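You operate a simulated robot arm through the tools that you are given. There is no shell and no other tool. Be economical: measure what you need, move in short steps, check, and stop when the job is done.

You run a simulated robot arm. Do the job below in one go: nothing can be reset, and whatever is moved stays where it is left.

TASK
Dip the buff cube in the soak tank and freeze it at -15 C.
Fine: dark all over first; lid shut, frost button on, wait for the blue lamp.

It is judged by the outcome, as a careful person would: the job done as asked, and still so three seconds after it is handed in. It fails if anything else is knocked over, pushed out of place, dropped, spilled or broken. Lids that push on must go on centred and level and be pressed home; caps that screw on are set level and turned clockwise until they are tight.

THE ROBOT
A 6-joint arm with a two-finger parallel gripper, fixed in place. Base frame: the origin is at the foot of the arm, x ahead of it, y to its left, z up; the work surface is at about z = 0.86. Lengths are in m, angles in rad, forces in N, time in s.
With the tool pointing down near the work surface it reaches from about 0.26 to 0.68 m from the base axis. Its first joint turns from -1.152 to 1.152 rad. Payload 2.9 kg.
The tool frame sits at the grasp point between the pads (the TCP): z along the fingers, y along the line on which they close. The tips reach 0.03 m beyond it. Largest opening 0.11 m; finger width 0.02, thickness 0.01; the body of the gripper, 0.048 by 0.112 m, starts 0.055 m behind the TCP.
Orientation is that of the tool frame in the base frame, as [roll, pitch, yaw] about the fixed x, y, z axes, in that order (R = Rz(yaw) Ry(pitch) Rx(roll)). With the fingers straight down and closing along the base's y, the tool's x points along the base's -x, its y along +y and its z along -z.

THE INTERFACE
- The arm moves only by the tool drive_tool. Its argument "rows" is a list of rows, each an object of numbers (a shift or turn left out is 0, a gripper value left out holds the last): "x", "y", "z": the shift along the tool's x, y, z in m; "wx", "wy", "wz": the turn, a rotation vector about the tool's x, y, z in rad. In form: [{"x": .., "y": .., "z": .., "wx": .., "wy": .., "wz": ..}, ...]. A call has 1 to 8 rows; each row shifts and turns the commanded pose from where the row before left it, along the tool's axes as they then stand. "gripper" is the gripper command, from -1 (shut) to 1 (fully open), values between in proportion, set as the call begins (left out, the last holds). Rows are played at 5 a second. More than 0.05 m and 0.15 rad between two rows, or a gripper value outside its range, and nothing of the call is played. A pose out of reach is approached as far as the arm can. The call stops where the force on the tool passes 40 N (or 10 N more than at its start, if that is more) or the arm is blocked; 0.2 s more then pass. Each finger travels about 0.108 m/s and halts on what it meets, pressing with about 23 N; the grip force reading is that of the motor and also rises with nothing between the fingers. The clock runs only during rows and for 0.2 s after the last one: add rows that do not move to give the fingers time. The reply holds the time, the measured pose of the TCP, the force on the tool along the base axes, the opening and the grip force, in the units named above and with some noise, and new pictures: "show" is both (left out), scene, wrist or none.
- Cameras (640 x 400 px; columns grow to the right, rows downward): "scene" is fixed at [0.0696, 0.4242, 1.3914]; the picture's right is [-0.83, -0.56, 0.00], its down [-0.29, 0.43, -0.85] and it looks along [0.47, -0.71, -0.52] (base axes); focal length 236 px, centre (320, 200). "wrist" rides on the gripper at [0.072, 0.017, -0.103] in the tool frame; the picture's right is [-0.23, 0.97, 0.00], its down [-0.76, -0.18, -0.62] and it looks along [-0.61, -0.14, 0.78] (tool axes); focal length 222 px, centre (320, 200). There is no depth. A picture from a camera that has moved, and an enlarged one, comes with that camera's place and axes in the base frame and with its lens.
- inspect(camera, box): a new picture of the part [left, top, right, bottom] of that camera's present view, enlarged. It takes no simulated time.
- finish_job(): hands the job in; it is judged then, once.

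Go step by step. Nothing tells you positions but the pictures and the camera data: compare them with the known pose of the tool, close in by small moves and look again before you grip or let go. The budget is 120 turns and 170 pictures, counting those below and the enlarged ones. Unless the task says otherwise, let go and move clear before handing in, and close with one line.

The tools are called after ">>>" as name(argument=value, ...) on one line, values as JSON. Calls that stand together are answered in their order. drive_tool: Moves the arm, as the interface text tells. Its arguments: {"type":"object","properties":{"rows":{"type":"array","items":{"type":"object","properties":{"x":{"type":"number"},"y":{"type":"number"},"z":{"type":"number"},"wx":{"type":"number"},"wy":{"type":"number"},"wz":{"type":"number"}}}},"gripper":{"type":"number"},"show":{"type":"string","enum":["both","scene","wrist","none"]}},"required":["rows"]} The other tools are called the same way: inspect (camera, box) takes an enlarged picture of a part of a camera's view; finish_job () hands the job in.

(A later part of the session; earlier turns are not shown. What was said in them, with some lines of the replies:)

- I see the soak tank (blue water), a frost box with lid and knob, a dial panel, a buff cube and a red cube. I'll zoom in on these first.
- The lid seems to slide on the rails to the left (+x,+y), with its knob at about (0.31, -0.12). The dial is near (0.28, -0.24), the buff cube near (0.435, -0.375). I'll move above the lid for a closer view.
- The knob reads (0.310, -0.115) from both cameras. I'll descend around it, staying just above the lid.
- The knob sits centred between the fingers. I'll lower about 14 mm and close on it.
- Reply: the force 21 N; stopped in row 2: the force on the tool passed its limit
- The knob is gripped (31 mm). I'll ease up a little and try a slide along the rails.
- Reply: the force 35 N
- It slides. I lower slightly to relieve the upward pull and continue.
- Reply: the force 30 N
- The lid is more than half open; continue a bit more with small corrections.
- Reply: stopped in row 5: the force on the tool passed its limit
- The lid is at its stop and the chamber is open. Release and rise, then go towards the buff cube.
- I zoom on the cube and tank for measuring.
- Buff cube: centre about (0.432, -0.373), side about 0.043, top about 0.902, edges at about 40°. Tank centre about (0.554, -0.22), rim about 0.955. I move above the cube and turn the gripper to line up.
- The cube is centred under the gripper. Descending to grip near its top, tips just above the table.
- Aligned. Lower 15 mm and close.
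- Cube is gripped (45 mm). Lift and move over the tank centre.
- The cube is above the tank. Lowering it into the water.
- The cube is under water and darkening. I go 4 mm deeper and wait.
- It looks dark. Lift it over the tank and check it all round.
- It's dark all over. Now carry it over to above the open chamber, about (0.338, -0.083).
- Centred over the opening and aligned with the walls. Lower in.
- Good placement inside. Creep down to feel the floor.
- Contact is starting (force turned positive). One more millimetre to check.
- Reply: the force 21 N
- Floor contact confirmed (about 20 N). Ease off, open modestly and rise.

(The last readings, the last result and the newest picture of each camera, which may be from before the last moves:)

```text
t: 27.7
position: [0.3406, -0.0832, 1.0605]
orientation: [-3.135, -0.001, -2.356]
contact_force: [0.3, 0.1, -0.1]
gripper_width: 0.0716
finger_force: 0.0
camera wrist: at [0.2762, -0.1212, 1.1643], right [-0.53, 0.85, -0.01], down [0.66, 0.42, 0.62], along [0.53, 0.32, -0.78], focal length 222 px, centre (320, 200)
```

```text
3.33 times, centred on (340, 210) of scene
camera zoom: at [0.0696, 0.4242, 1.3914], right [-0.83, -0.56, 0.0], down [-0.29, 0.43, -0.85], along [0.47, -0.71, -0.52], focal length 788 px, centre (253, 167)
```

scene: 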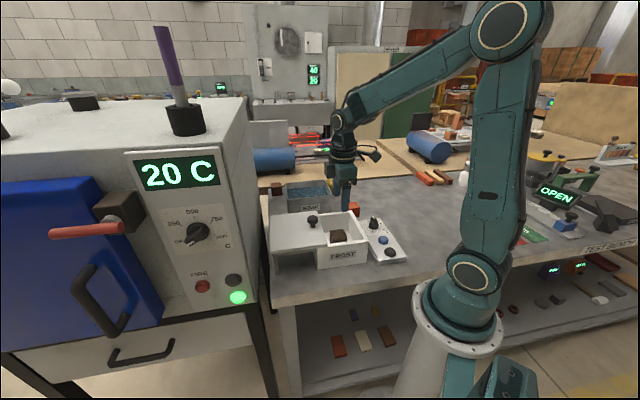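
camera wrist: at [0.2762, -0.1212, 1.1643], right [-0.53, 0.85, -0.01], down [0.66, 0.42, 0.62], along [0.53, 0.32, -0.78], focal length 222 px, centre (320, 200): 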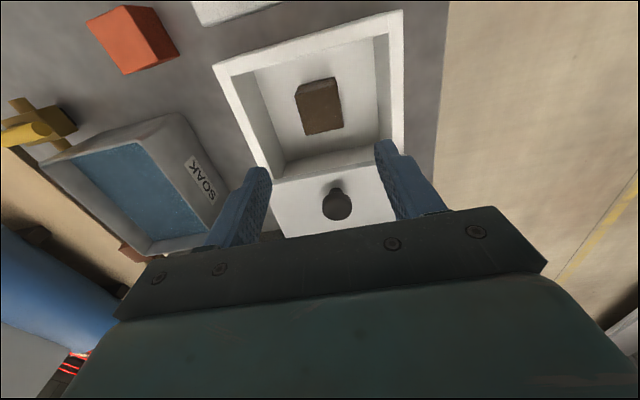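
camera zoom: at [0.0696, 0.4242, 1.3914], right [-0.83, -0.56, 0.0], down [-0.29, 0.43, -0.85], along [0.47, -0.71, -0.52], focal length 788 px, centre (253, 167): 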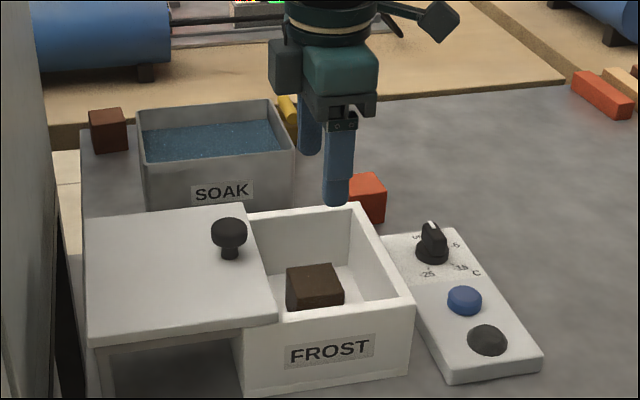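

The cube sits well inside. Now move over the lid knob to close the lid.

>>> drive_tool(rows=[{"x": -0.04, "y": -0.001}, {"x": -0.04}, {"z": 0.03}, {"z": 0.02}], show="wrist")

>>> inspect(camera="scene", box=[260, 150, 420, 270])

```text
t: 28.7
position: [0.3961, -0.0271, 1.0072]
orientation: [-3.131, -0.001, -2.358]
contact_force: [0.8, -0.4, 0.3]
gripper_width: 0.0716
finger_force: 0.1
camera wrist: at [0.3332, -0.0654, 1.1118], right [-0.53, 0.85, -0.01], down [0.66, 0.42, 0.62], along [0.53, 0.32, -0.78], focal length 222 px, centre (320, 200)
```

wrist: 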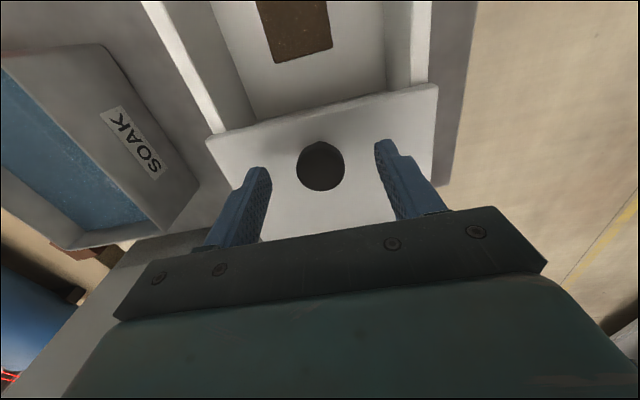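

```text
3.33 times, centred on (340, 210) of scene
camera zoom: at [0.0696, 0.4242, 1.3914], right [-0.83, -0.56, 0.0], down [-0.29, 0.43, -0.85], along [0.47, -0.71, -0.52], focal length 788 px, centre (253, 167)
```

zoom: 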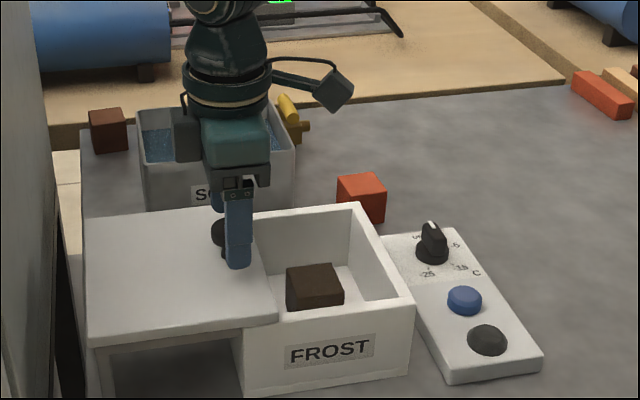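

The knob is centred. Lower 17 mm and grip.

>>> drive_tool(rows=[{"z": 0.0165}, {}], show="none")

>>> drive_tool(rows=[{}, {}, {}], gripper=-1, show="none")

>>> drive_tool(rows=[{"x": 0.01}, {"x": 0.012}, {"x": 0.012}])

```text
t: 29.3
position: [0.396, -0.0274, 0.99]
orientation: [-3.134, 0.0, -2.358]
contact_force: [0.3, 0.0, 0.2]
gripper_width: 0.0714
finger_force: 0.0
```

```text
t: 30.1
position: [0.396, -0.0278, 0.991]
orientation: [-3.136, -0.002, -2.359]
contact_force: [-1.9, 0.4, -1.1]
gripper_width: 0.0311
finger_force: 44.8
```

```text
t: 30.9
position: [0.3723, -0.0511, 0.991]
orientation: [-3.137, -0.003, -2.356]
contact_force: [-2.5, 2.6, -21.4]
gripper_width: 0.0312
finger_force: 44.7
camera wrist: at [0.3092, -0.09, 1.0953], right [-0.53, 0.85, 0.0], down [0.66, 0.42, 0.62], along [0.53, 0.32, -0.78], focal length 222 px, centre (320, 200)
```

scene: 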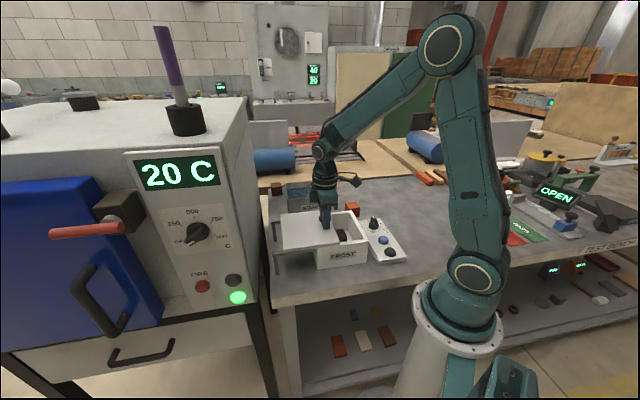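
wrist: 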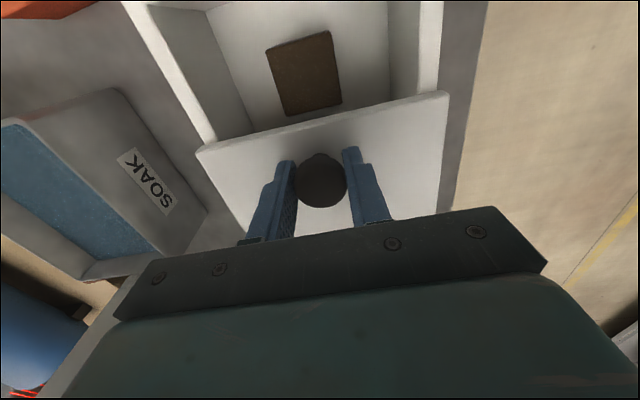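

Sliding smoothly. Ease down 0.7 mm and continue.

>>> drive_tool(rows=[{"z": 0.0008}, {"x": 0.014}, {"x": 0.014}, {"x": 0.014}, {"x": 0.014}, {"x": 0.014}, {"x": 0.008}])

>>> inspect(camera="scene", box=[260, 150, 420, 270])

```text
t: 32.5
position: [0.3171, -0.1067, 0.9905]
orientation: [-3.135, -0.002, -2.359]
contact_force: [-6.8, 8.3, -19.5]
gripper_width: 0.0308
finger_force: 45.2
camera wrist: at [0.2541, -0.1446, 1.0953], right [-0.53, 0.85, -0.01], down [0.66, 0.42, 0.62], along [0.53, 0.32, -0.78], focal length 222 px, centre (320, 200)
```

scene: 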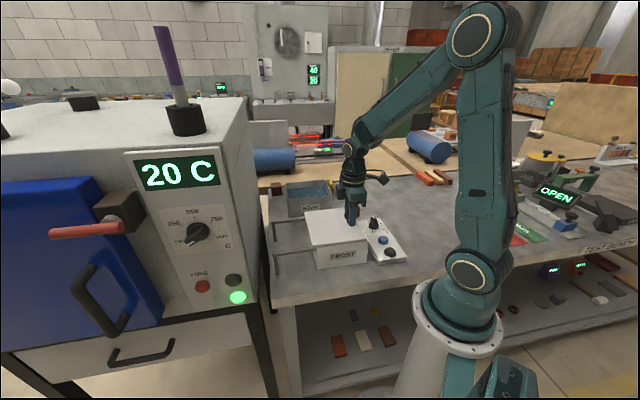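
wrist: 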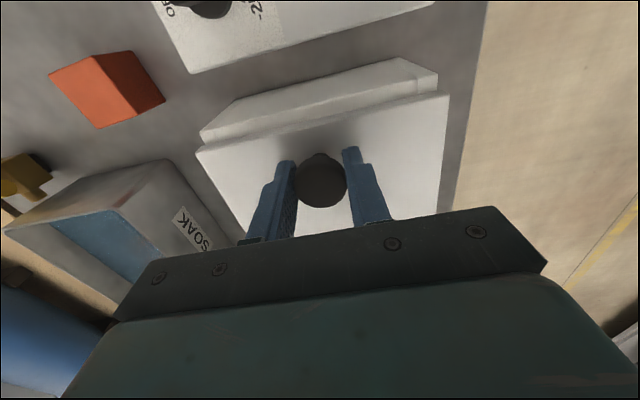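

```text
3.33 times, centred on (340, 210) of scene
camera zoom: at [0.0696, 0.4243, 1.3913], right [-0.83, -0.56, 0.0], down [-0.29, 0.43, -0.85], along [0.47, -0.71, -0.52], focal length 788 px, centre (253, 167)
```

zoom: 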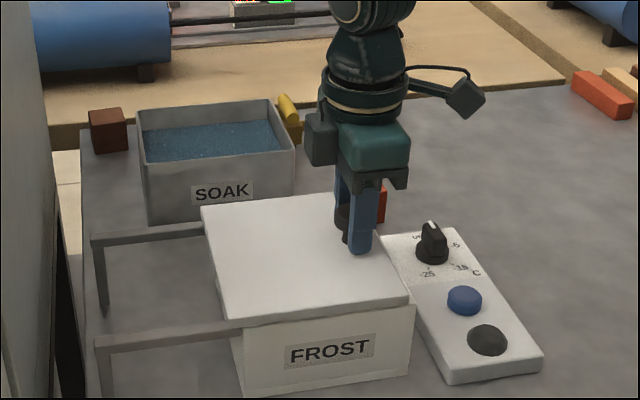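

Nearly shut; about 8 mm left. Creep until it meets its stop.

>>> drive_tool(rows=[{"z": 0.0004, "x": 0.003, "y": 0.0006}, {"x": 0.003}, {"x": 0.002}, {"x": 0.002}, {"x": 0.002}])

>>> inspect(camera="scene", box=[260, 150, 420, 270])

```text
t: 33.7
position: [0.31, -0.1144, 0.9907]
orientation: [-3.134, 0.002, -2.357]
contact_force: [-1.7, 8.9, -18.0]
gripper_width: 0.0309
finger_force: 45.6
camera wrist: at [0.2463, -0.1523, 1.0952], right [-0.53, 0.85, -0.01], down [0.66, 0.42, 0.62], along [0.53, 0.32, -0.78], focal length 222 px, centre (320, 200)
```

scene: 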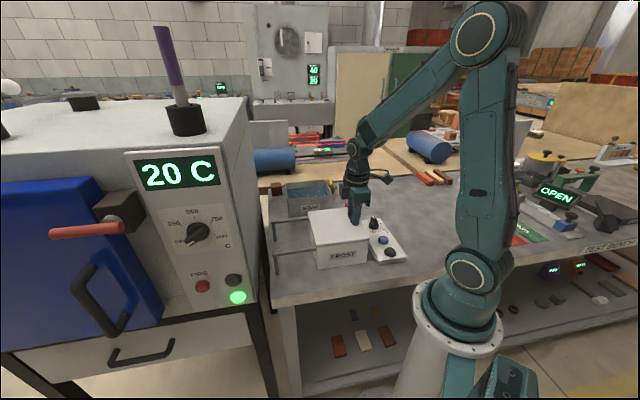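
wrist: 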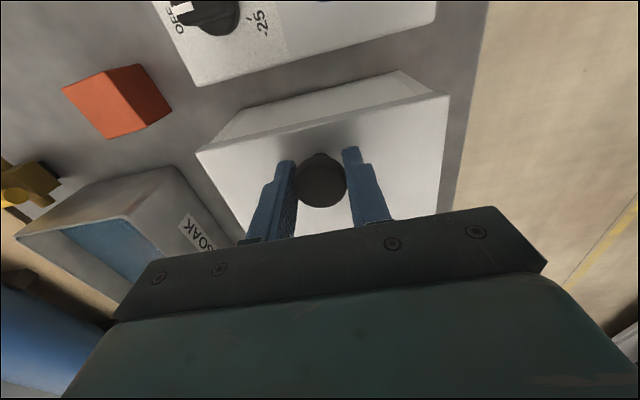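

```text
3.33 times, centred on (340, 210) of scene
camera zoom: at [0.0698, 0.4244, 1.3913], right [-0.83, -0.56, 0.0], down [-0.29, 0.43, -0.85], along [0.47, -0.71, -0.52], focal length 788 px, centre (253, 167)
```

zoom: 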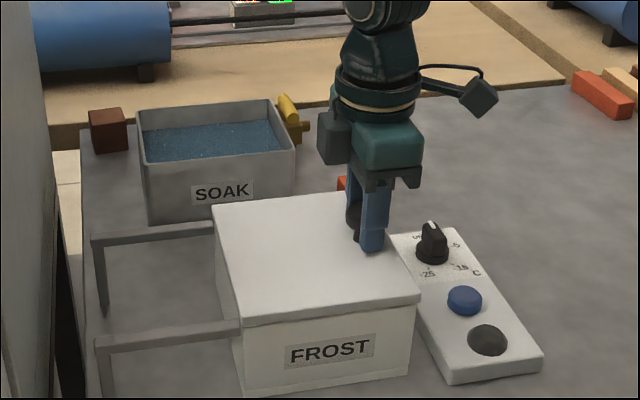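

It looks shut; nudge once more to confirm it is at the stop.

>>> drive_tool(rows=[{"x": 0.002}, {"x": 0.002}, {"x": 0.002}, {}], show="none")

```text
t: 34.2
position: [0.3099, -0.1146, 0.9902]
orientation: [-3.134, 0.003, -2.348]
contact_force: [5.3, 3.6, -5.0]
gripper_width: 0.031
finger_force: 45.4
stopped in row 2: the force on the tool passed its limit (the readings are from after the stop); the commanded pose is now the measured one
```

The lid is at its stop. Release, rise, then move above the dial.

>>> drive_tool(rows=[{}, {}, {"z": -0.02}, {"z": -0.04}, {"z": -0.03}], gripper=0.3, show="none")

>>> drive_tool(rows=[{"x": 0.0335, "y": -0.0184}, {"x": 0.0335, "y": -0.0184}, {"x": 0.0335, "y": -0.0184}, {}])

>>> inspect(camera="wrist", box=[200, 20, 460, 200])

>>> inspect(camera="scene", box=[300, 190, 420, 280])

```text
t: 35.4
position: [0.3085, -0.1131, 1.0808]
orientation: [-3.133, 0.005, -2.352]
contact_force: [-0.1, 0.4, 0.0]
gripper_width: 0.0715
finger_force: 0.1
```

```text
t: 36.4
position: [0.2774, -0.2244, 1.0816]
orientation: [-3.133, 0.006, -2.351]
contact_force: [0.2, 0.0, -0.7]
gripper_width: 0.0712
finger_force: 0.0
camera wrist: at [0.2129, -0.2633, 1.1862], right [-0.53, 0.85, -0.01], down [0.66, 0.42, 0.63], along [0.53, 0.33, -0.78], focal length 222 px, centre (320, 200)
```

scene: 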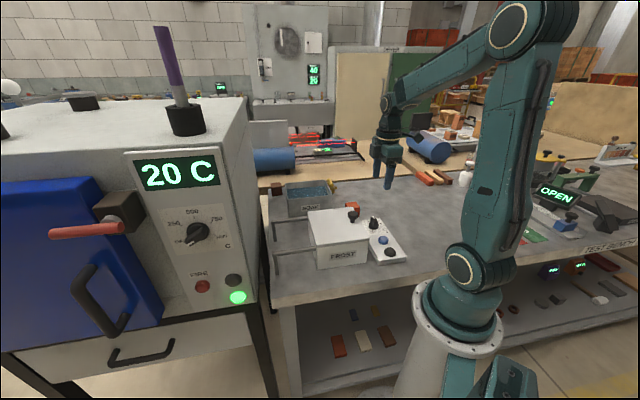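
wrist: 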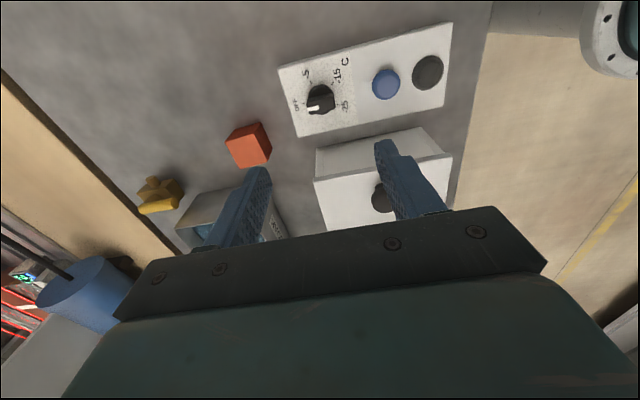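

```text
2.22 times, centred on (330, 110) of wrist
camera zoom: at [0.2129, -0.2633, 1.1862], right [-0.53, 0.85, -0.01], down [0.66, 0.42, 0.63], along [0.53, 0.33, -0.78], focal length 494 px, centre (298, 400)
```

zoom: 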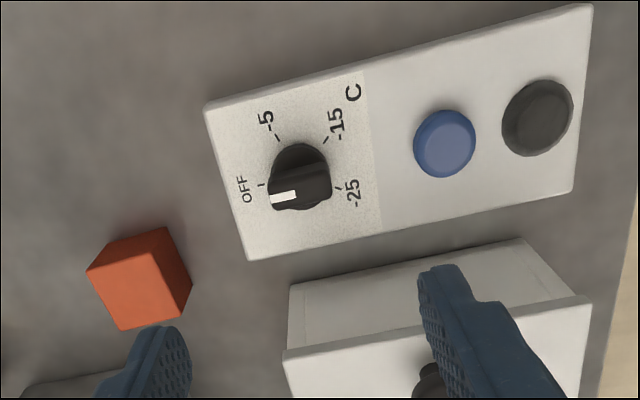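

```text
4.44 times, centred on (360, 235) of scene
camera zoom: at [0.0697, 0.4242, 1.3914], right [-0.83, -0.56, 0.0], down [-0.29, 0.43, -0.85], along [0.47, -0.71, -0.52], focal length 1051 px, centre (142, 44)
```

zoom: 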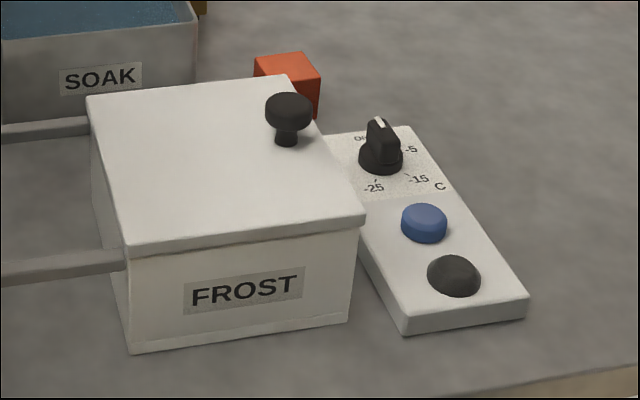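

The lid is shut. Dial centre is about (0.279, -0.222), marks about 70° apart; from OFF to -15 is about 140° clockwise. I turn the gripper so its pads will straddle the dial's bar.

>>> drive_tool(rows=[{"x": -0.0023, "wz": -0.143}, {"wz": -0.143}, {"wz": -0.143}, {"wz": -0.143}, {"wz": -0.143}, {"wz": -0.143}], gripper=0, show="none")

>>> drive_tool(rows=[{"wz": -0.143}, {"wz": -0.143}, {"wz": -0.143}, {"wz": -0.143}, {"wz": -0.143}, {}])

>>> inspect(camera="wrist", box=[200, 40, 440, 220])

```text
t: 37.8
position: [0.2779, -0.224, 1.0815]
orientation: [-3.132, -0.004, -1.49]
contact_force: [1.2, -0.3, 0.6]
gripper_width: 0.0549
finger_force: 0.0
```

```text
t: 39.2
position: [0.2833, -0.2183, 1.0816]
orientation: [-3.134, -0.009, -0.783]
contact_force: [0.2, 0.3, 0.3]
gripper_width: 0.055
finger_force: 0.0
out of reach, approached as far as the arm can: row 5
camera wrist: at [0.3212, -0.2809, 1.1865], right [-0.85, -0.53, -0.01], down [-0.42, 0.66, 0.62], along [-0.32, 0.53, -0.79], focal length 222 px, centre (320, 200)
```

scene: 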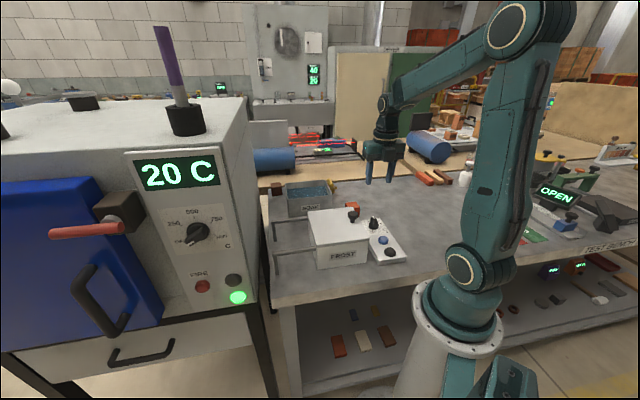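
wrist: 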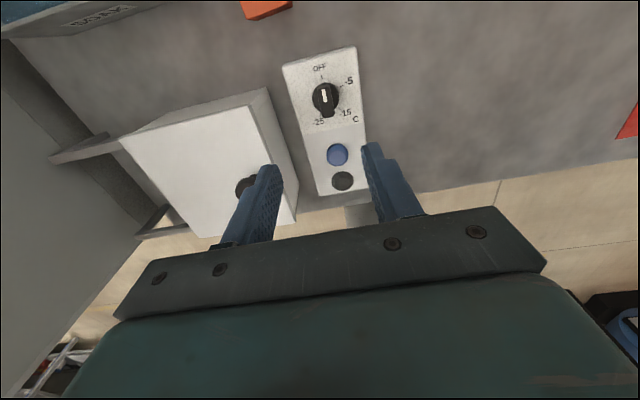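

```text
2.22 times, centred on (320, 130) of wrist
camera zoom: at [0.3212, -0.2809, 1.1865], right [-0.85, -0.53, -0.01], down [-0.42, 0.66, 0.62], along [-0.32, 0.53, -0.79], focal length 494 px, centre (320, 356)
```

zoom: 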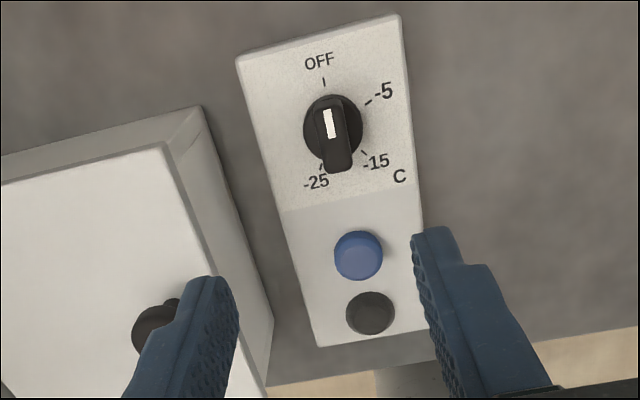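

At the wrist joint's limit here; I back off slightly, and check the position.

>>> drive_tool(rows=[{"wz": 0.05}, {}], show="none")

```text
t: 39.8
position: [0.2822, -0.219, 1.0836]
orientation: [-3.136, -0.008, -0.828]
contact_force: [-0.4, -0.1, 1.0]
gripper_width: 0.0549
finger_force: 0.1
```

Correct by 4 mm and descend to just above the dial.

>>> drive_tool(rows=[{"y": 0.0042, "z": 0.04}, {"z": 0.04}, {"z": 0.04}, {"z": 0.014}])

>>> inspect(camera="wrist", box=[200, 60, 440, 240])

>>> inspect(camera="scene", box=[300, 190, 420, 280])

```text
t: 40.8
position: [0.2803, -0.2201, 0.9494]
orientation: [-3.137, -0.008, -0.829]
contact_force: [0.5, -0.4, 0.4]
gripper_width: 0.055
finger_force: 0.0
camera wrist: at [0.3157, -0.2847, 1.0535], right [-0.87, -0.49, -0.01], down [-0.39, 0.68, 0.62], along [-0.3, 0.54, -0.79], focal length 222 px, centre (320, 200)
```

scene: 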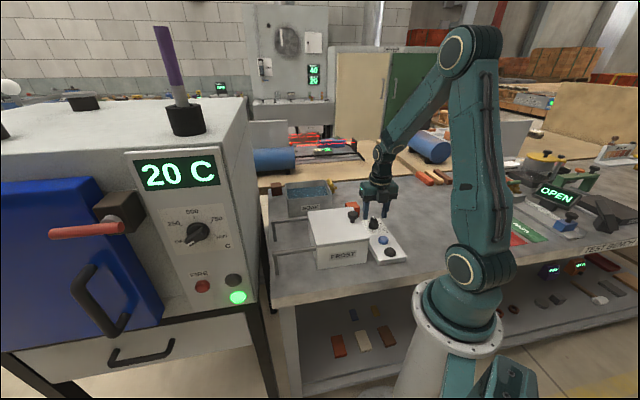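
wrist: 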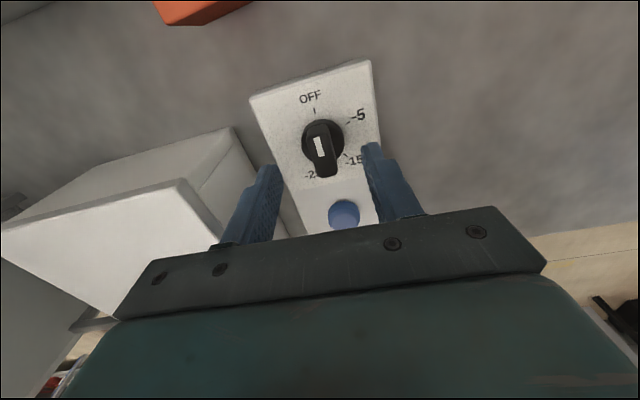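

```text
2.22 times, centred on (320, 150) of wrist
camera zoom: at [0.3157, -0.2847, 1.0535], right [-0.87, -0.49, -0.01], down [-0.39, 0.68, 0.62], along [-0.3, 0.54, -0.79], focal length 494 px, centre (320, 311)
```

zoom: 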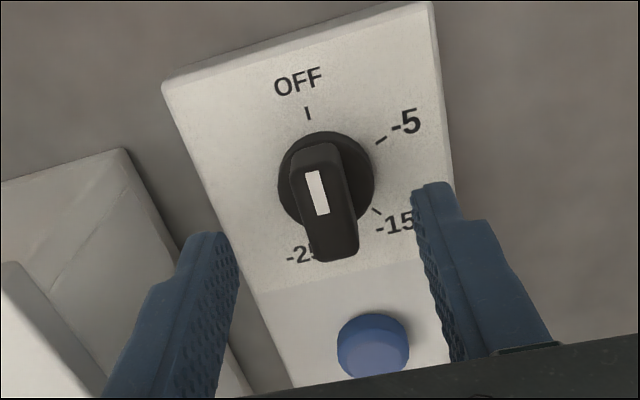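

```text
4.44 times, centred on (360, 235) of scene
camera zoom: at [0.0696, 0.4242, 1.3914], right [-0.83, -0.56, 0.0], down [-0.29, 0.43, -0.85], along [0.47, -0.71, -0.52], focal length 1051 px, centre (142, 44)
```

zoom: 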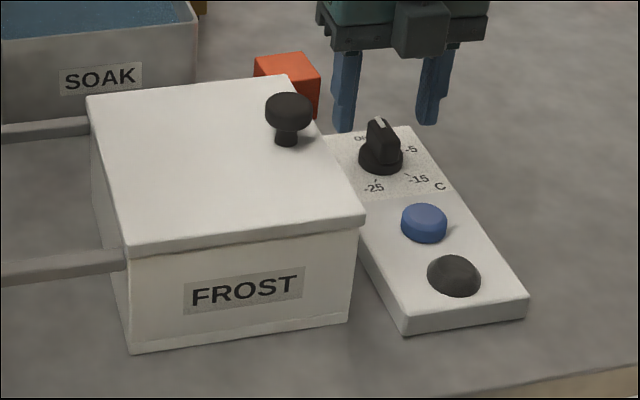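

The bar is centred between the fingers. Descend to straddle it and close gently.

>>> drive_tool(rows=[{"y": 0.0018, "z": 0.012}, {"z": 0.012}, {}], show="none")

>>> drive_tool(rows=[{}, {}, {}], gripper=-1, show="wrist")

>>> inspect(camera="scene", box=[300, 190, 420, 280])

```text
t: 41.6
position: [0.279, -0.2245, 0.9238]
orientation: [-3.136, -0.007, -0.828]
contact_force: [0.2, 0.0, -0.2]
gripper_width: 0.055
finger_force: 0.0
```

```text
t: 42.4
position: [0.2801, -0.2235, 0.9242]
orientation: [-3.135, -0.007, -0.827]
contact_force: [7.4, 4.7, -4.6]
gripper_width: 0.016
finger_force: 45.5
camera wrist: at [0.3152, -0.2872, 1.0287], right [-0.87, -0.49, -0.01], down [-0.39, 0.68, 0.62], along [-0.3, 0.54, -0.79], focal length 222 px, centre (320, 200)
```

wrist: 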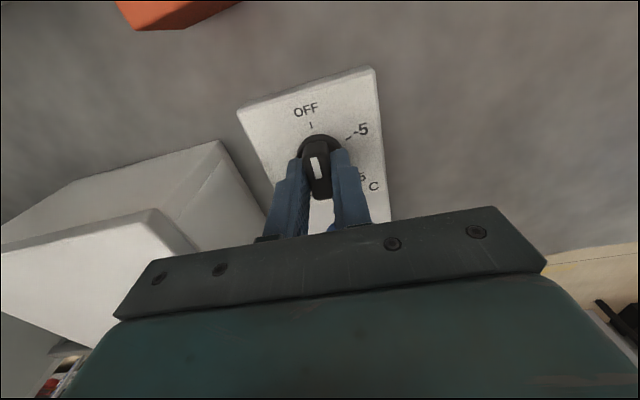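

```text
4.44 times, centred on (360, 235) of scene
camera zoom: at [0.0699, 0.4243, 1.3913], right [-0.83, -0.56, 0.0], down [-0.29, 0.43, -0.85], along [0.47, -0.71, -0.52], focal length 1051 px, centre (142, 44)
```

zoom: 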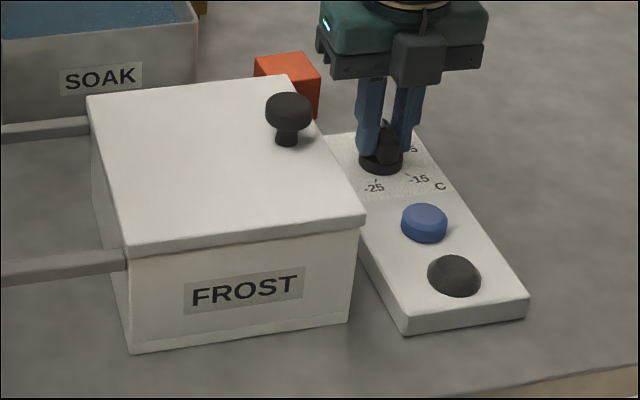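

Gripped (16 mm). Turn clockwise (tool +z), first part.

>>> drive_tool(rows=[{"wz": 0.12}, {"wz": 0.14}, {"wz": 0.14}, {"wz": 0.14}, {"wz": 0.14}])

>>> inspect(camera="wrist", box=[200, 60, 440, 240])

```text
t: 43.6
position: [0.2797, -0.2229, 0.925]
orientation: [-3.135, -0.006, -1.51]
contact_force: [6.8, -5.1, -11.6]
gripper_width: 0.0158
finger_force: 45.0
camera wrist: at [0.2658, -0.2956, 1.0284], right [-0.99, 0.17, -0.01], down [0.13, 0.77, 0.62], along [0.11, 0.61, -0.78], focal length 222 px, centre (320, 200)
```

scene: 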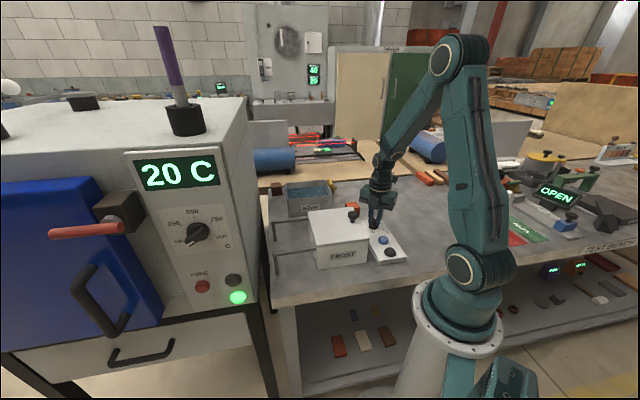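
wrist: 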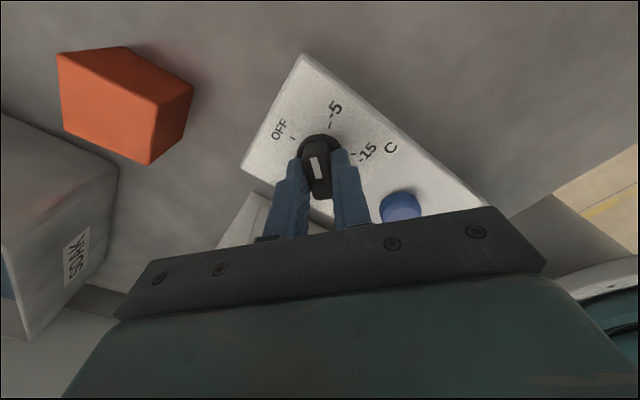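

```text
2.22 times, centred on (320, 150) of wrist
camera zoom: at [0.2658, -0.2956, 1.0284], right [-0.99, 0.17, -0.01], down [0.13, 0.77, 0.62], along [0.11, 0.61, -0.78], focal length 494 px, centre (320, 311)
```

zoom: 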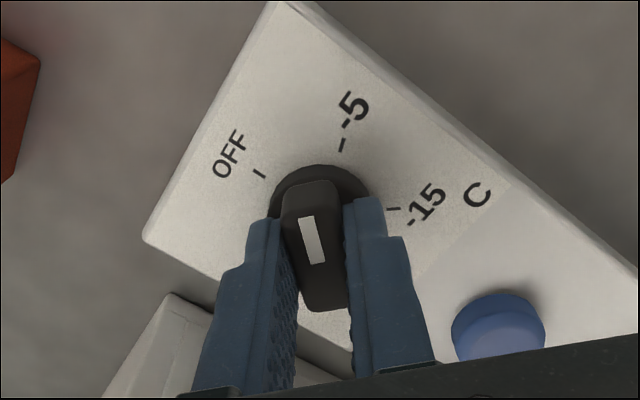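

The dial follows. Continue the turn, watching for -15.

>>> drive_tool(rows=[{"wz": 0.14}, {"wz": 0.14}, {"wz": 0.14}, {"wz": 0.14}, {"wz": 0.14}, {"wz": 0.14}], show="none")

>>> drive_tool(rows=[{"wz": 0.14}, {"wz": 0.14}, {"wz": 0.14}, {"wz": 0.14}, {"wz": 0.14}, {"wz": 0.12}, {}])

>>> inspect(camera="wrist", box=[200, 60, 440, 240])

```text
t: 45.0
position: [0.2789, -0.2217, 0.9247]
orientation: [-3.134, 0.004, -2.352]
contact_force: [-5.4, -8.3, 14.3]
gripper_width: 0.0159
finger_force: 45.1
```

```text
t: 46.6
position: [0.2784, -0.2227, 0.9226]
orientation: [-3.139, 0.007, 3.114]
contact_force: [-17.9, -6.4, 24.3]
gripper_width: 0.0157
finger_force: 45.2
camera wrist: at [0.206, -0.2027, 1.0275], right [0.26, 0.97, 0.0], down [0.75, -0.2, 0.63], along [0.61, -0.16, -0.78], focal length 222 px, centre (320, 200)
```

scene: 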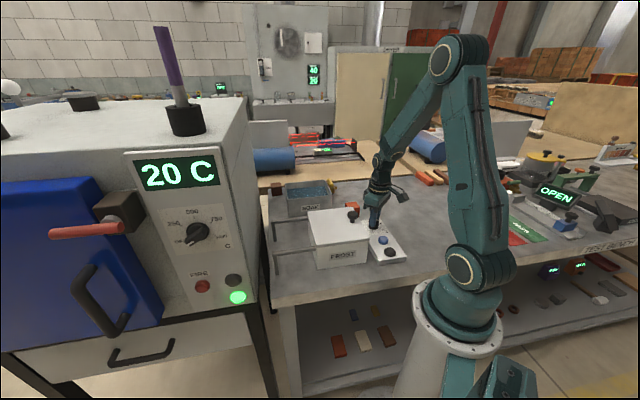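
wrist: 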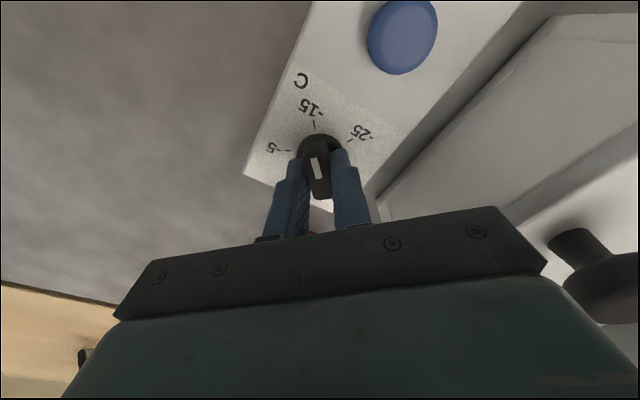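

```text
2.22 times, centred on (320, 150) of wrist
camera zoom: at [0.206, -0.2027, 1.0275], right [0.26, 0.97, 0.0], down [0.75, -0.2, 0.63], along [0.61, -0.16, -0.78], focal length 494 px, centre (320, 311)
```

zoom: 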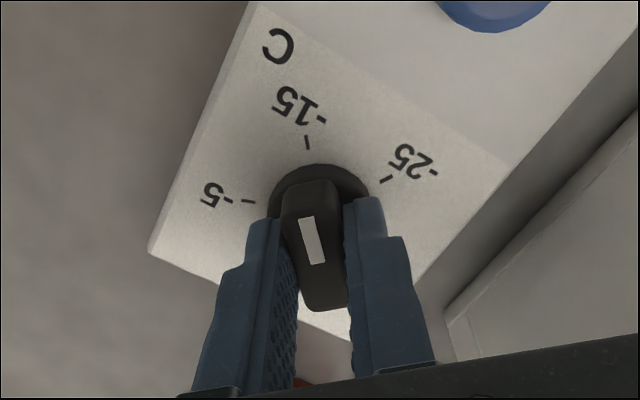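

The -15 mark is nearly reached; about 5° more by comparison with the OFF reference.

>>> drive_tool(rows=[{"wz": 0.05, "z": -0.0008, "x": 0.0008}, {"wz": 0.05}, {}], show="none")

>>> inspect(camera="wrist", box=[200, 60, 440, 240])

```text
t: 47.4
position: [0.2793, -0.2218, 0.9243]
orientation: [-3.14, 0.008, 3.012]
contact_force: [-6.2, -8.5, -2.5]
gripper_width: 0.0157
finger_force: 44.9
```

```text
2.22 times, centred on (320, 150) of wrist
camera zoom: at [0.2081, -0.1958, 1.0274], right [0.35, 0.94, 0.0], down [0.73, -0.27, 0.63], along [0.59, -0.22, -0.78], focal length 494 px, centre (320, 311)
```

zoom: 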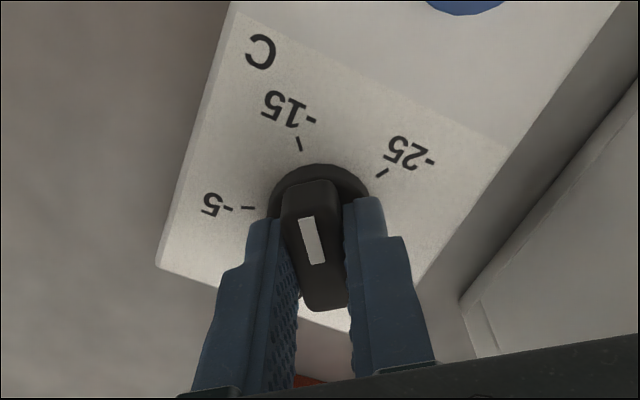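

Looks aligned. Release, rise and check the pointer.

>>> drive_tool(rows=[{}, {}, {"z": -0.03}, {"z": -0.04}, {"z": -0.04}], gripper=0, show="none")

>>> inspect(camera="wrist", box=[240, 0, 440, 140])

>>> inspect(camera="scene", box=[350, 205, 410, 255])

```text
t: 48.6
position: [0.2765, -0.2206, 1.0358]
orientation: [-3.139, 0.01, 3.017]
contact_force: [0.1, 0.2, -0.2]
gripper_width: 0.055
finger_force: 0.1
```

```text
2.86 times, centred on (340, 70) of wrist
camera zoom: at [0.2057, -0.1943, 1.1392], right [0.35, 0.94, 0.0], down [0.73, -0.27, 0.63], along [0.59, -0.22, -0.78], focal length 635 px, centre (263, 571)
```

zoom: 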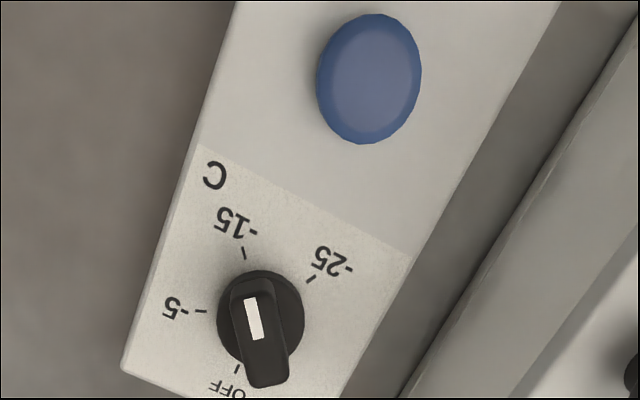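

```text
8.00 times, centred on (380, 230) of scene
camera zoom: at [0.0696, 0.4242, 1.3914], right [-0.83, -0.56, 0.0], down [-0.29, 0.43, -0.85], along [0.47, -0.71, -0.52], focal length 1892 px, centre (-160, -40)
```

zoom: 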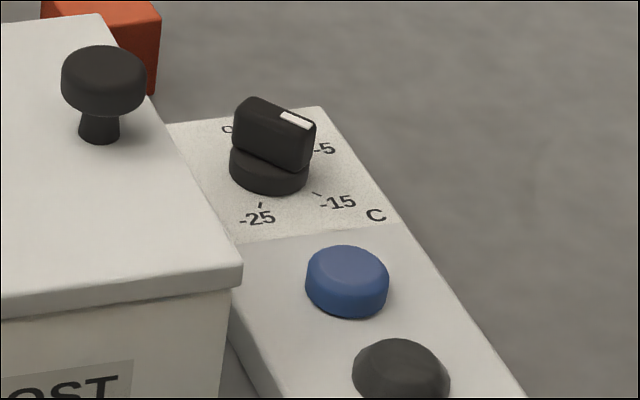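

The pointer is on -15 (measured about 174–175° against the mark's 175.5°). Now close the fingers and move over the blue button at about (0.220, -0.166).

>>> drive_tool(rows=[{"x": 0.0314, "y": 0.0236}, {"x": 0.0314, "y": 0.0236}, {"z": 0.03}, {"z": 0.03}, {}], gripper=-1)

>>> inspect(camera="scene", box=[330, 190, 430, 270])

```text
t: 49.8
position: [0.2238, -0.1682, 0.9759]
orientation: [-3.14, 0.009, 3.017]
contact_force: [-0.5, 0.1, -0.2]
gripper_width: 0.0001
finger_force: 22.9
camera wrist: at [0.1521, -0.1412, 1.0792], right [0.35, 0.94, 0.0], down [0.73, -0.27, 0.63], along [0.59, -0.22, -0.78], focal length 222 px, centre (320, 200)
```

scene: 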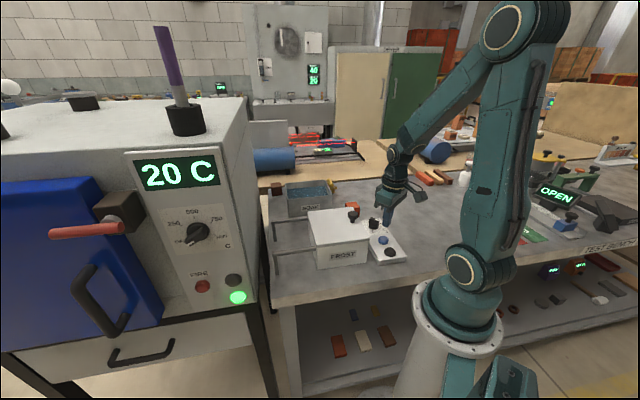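
wrist: 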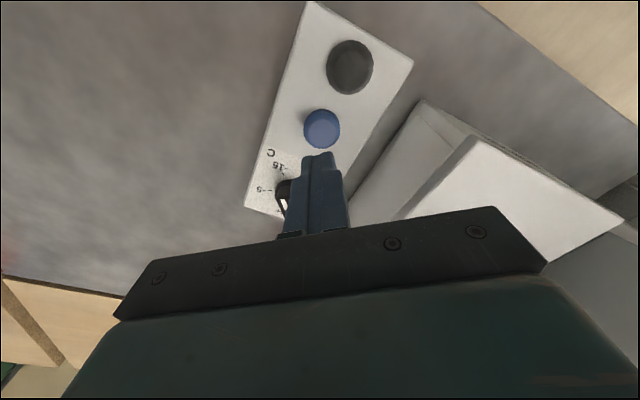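

```text
5.00 times, centred on (380, 230) of scene
camera zoom: at [0.0696, 0.4242, 1.3914], right [-0.83, -0.56, 0.0], down [-0.29, 0.43, -0.85], along [0.47, -0.71, -0.52], focal length 1183 px, centre (20, 50)
```

zoom: 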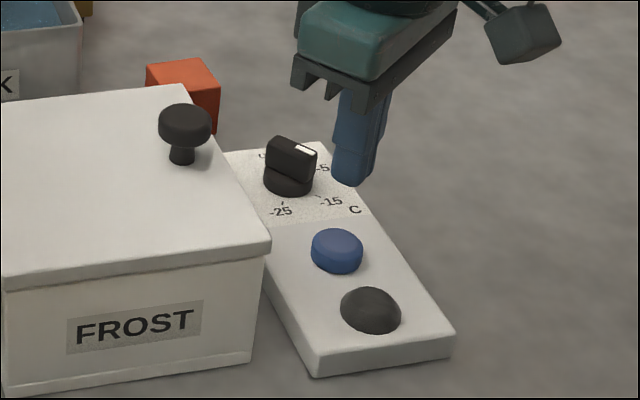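

Small correction (4, 3 mm) and lower to just above the button.

>>> drive_tool(rows=[{"x": 0.0042, "y": 0.0028, "z": 0.02}, {"z": 0.02}, {}], show="wrist")

>>> inspect(camera="scene", box=[350, 205, 410, 255])

```text
t: 50.6
position: [0.2195, -0.1655, 0.9347]
orientation: [-3.142, 0.007, 3.017]
contact_force: [-0.1, 1.1, 0.6]
gripper_width: 0.0
finger_force: 23.0
camera wrist: at [0.1485, -0.1391, 1.0386], right [0.35, 0.94, 0.0], down [0.73, -0.27, 0.63], along [0.59, -0.22, -0.78], focal length 222 px, centre (320, 200)
```

wrist: 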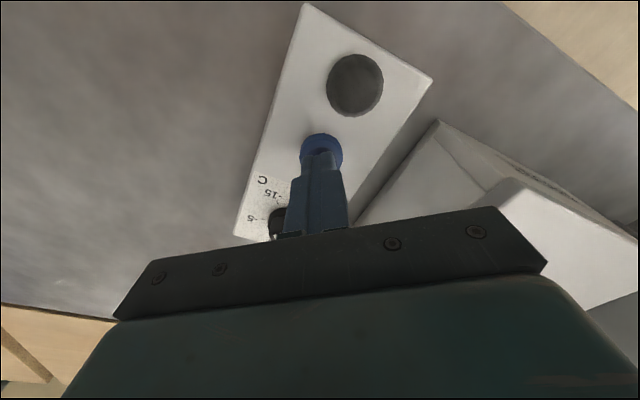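

```text
8.00 times, centred on (380, 230) of scene
camera zoom: at [0.0697, 0.4242, 1.3914], right [-0.83, -0.56, 0.0], down [-0.29, 0.43, -0.85], along [0.47, -0.71, -0.52], focal length 1892 px, centre (-160, -40)
```

zoom: 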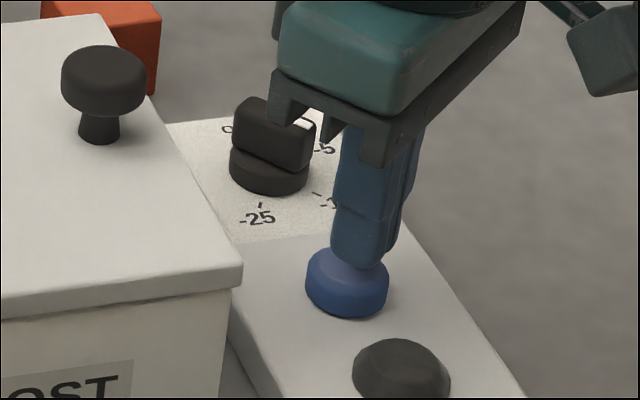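

Tips are over the button. Press down in small steps.

>>> drive_tool(rows=[{"z": 0.002}, {"z": 0.002}, {"z": 0.002}, {"z": 0.002}], show="none")

>>> inspect(camera="scene", box=[350, 205, 410, 255])

```text
t: 51.6
position: [0.2192, -0.1656, 0.9256]
orientation: [-3.139, 0.011, 3.017]
contact_force: [0.6, 0.2, 1.2]
gripper_width: 0.0001
finger_force: 23.1
```

```text
8.00 times, centred on (380, 230) of scene
camera zoom: at [0.0696, 0.4242, 1.3914], right [-0.83, -0.56, 0.0], down [-0.29, 0.43, -0.85], along [0.47, -0.71, -0.52], focal length 1892 px, centre (-160, -40)
```

zoom: 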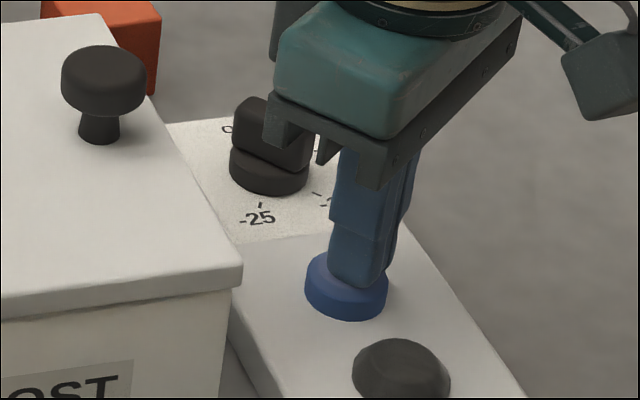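

>>> drive_tool(rows=[{"z": 0.0015}, {"z": 0.0015}, {"z": 0.0015}], show="none")

>>> inspect(camera="scene", box=[350, 205, 410, 255])

```text
t: 52.4
position: [0.2184, -0.1656, 0.9217]
orientation: [-3.138, 0.01, 3.016]
contact_force: [0.6, -2.2, 7.7]
gripper_width: 0.0
finger_force: 22.7
```

```text
8.00 times, centred on (380, 230) of scene
camera zoom: at [0.0696, 0.4242, 1.3914], right [-0.83, -0.56, 0.0], down [-0.29, 0.43, -0.85], along [0.47, -0.71, -0.52], focal length 1892 px, centre (-160, -40)
```

zoom: 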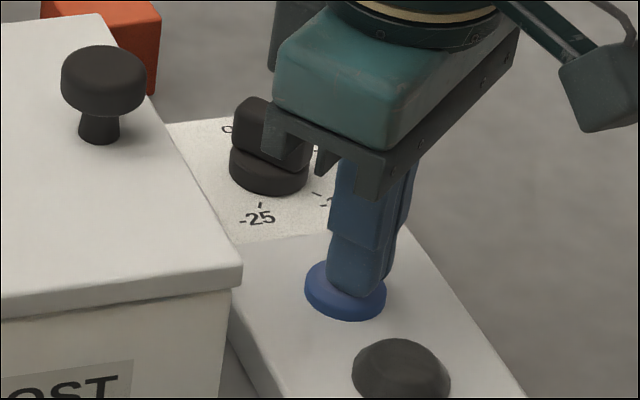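

The button is going down. Press a little further to bottom it.

>>> drive_tool(rows=[{"z": 0.0015}, {"z": 0.001}, {}], show="none")

>>> inspect(camera="scene", box=[350, 205, 410, 255])

```text
t: 53.2
position: [0.2199, -0.1657, 0.9192]
orientation: [-3.138, 0.01, 3.014]
contact_force: [-4.2, -2.9, 23.7]
gripper_width: 0.0
finger_force: 22.9
```

```text
8.00 times, centred on (380, 230) of scene
camera zoom: at [0.0694, 0.4242, 1.3914], right [-0.83, -0.56, 0.0], down [-0.29, 0.43, -0.85], along [0.47, -0.71, -0.52], focal length 1892 px, centre (-160, -40)
```

zoom: 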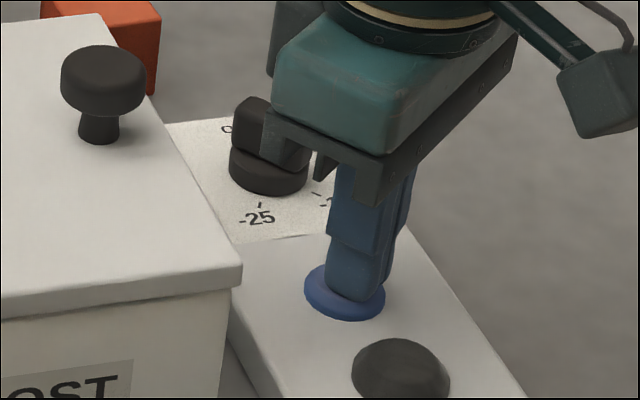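

Bottomed at about 24 N. Lift off and look at the button and lamp.

>>> drive_tool(rows=[{"z": -0.01}, {"z": -0.03}, {"z": -0.04}, {}], show="wrist")

>>> inspect(camera="scene", box=[350, 205, 410, 255])

```text
t: 54.2
position: [0.2183, -0.1629, 0.9977]
orientation: [-3.139, 0.008, 3.017]
contact_force: [0.6, -0.2, 0.7]
gripper_width: 0.0
finger_force: 22.8
camera wrist: at [0.1474, -0.1365, 1.102], right [0.35, 0.94, 0.0], down [0.73, -0.27, 0.63], along [0.59, -0.22, -0.78], focal length 222 px, centre (320, 200)
```

wrist: 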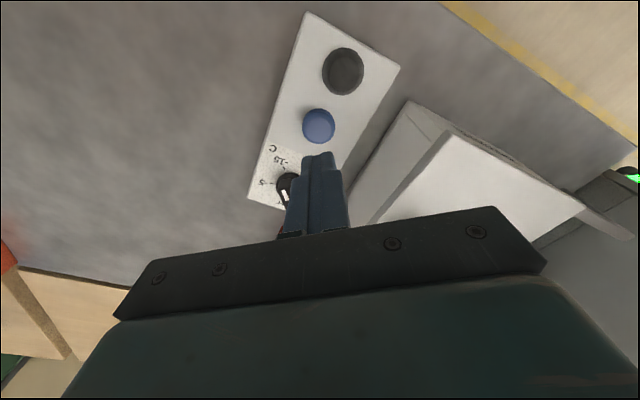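

```text
8.00 times, centred on (380, 230) of scene
camera zoom: at [0.0696, 0.4242, 1.3914], right [-0.83, -0.56, 0.0], down [-0.29, 0.43, -0.85], along [0.47, -0.71, -0.52], focal length 1892 px, centre (-160, -40)
```

zoom: 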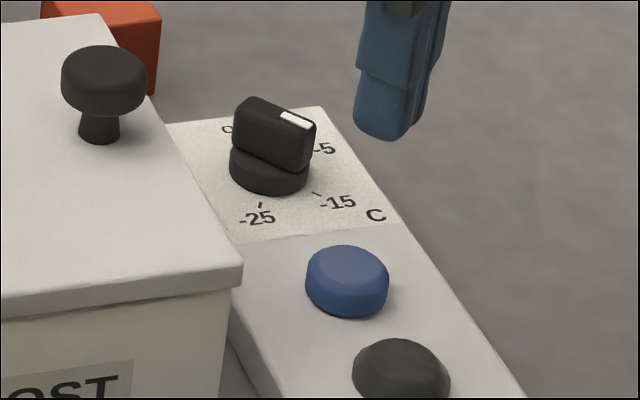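

The button sprang back; the lamp is still dark. Move up clear and wait some seconds for the lamp.

>>> drive_tool(rows=[{"z": -0.02}, {}, {}, {}, {}, {}, {}, {}], show="none")

>>> drive_tool(rows=[{}, {}, {}, {}, {}, {}, {}, {}], show="none")

>>> drive_tool(rows=[{}, {}, {}, {}, {}, {}, {}, {}], show="none")

>>> inspect(camera="scene", box=[290, 200, 430, 280])

```text
t: 56.0
position: [0.2184, -0.1632, 1.0176]
orientation: [-3.14, 0.011, 3.016]
contact_force: [-0.4, 0.5, -0.5]
gripper_width: 0.0
finger_force: 22.9
```

```text
t: 57.8
position: [0.2178, -0.1644, 1.0171]
orientation: [-3.14, 0.01, 3.015]
contact_force: [0.9, 0.1, -0.2]
gripper_width: 0.0
finger_force: 23.2
```

```text
t: 59.6
position: [0.2184, -0.1642, 1.0179]
orientation: [-3.141, 0.01, 3.016]
contact_force: [-0.3, -0.1, -0.4]
gripper_width: 0.0
finger_force: 23.1
```

```text
4.57 times, centred on (360, 240) of scene
camera zoom: at [0.0696, 0.4242, 1.3914], right [-0.83, -0.56, 0.0], down [-0.29, 0.43, -0.85], along [0.47, -0.71, -0.52], focal length 1081 px, centre (137, 17)
```

zoom: 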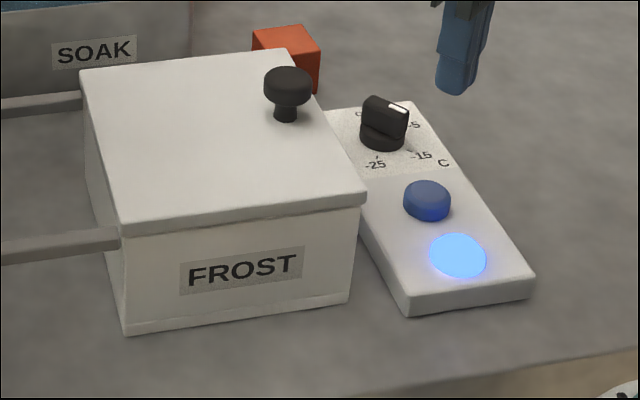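

The blue lamp is lit, the lid is shut, the dial is on -15 and the arm is clear. Handing in.

>>> finish_job()

```text
The job is handed in.
```

The buff cube was dipped until dark on every visible side, then shut in the frost box at -15 C; I pressed the frost button and handed in once the blue lamp lit.
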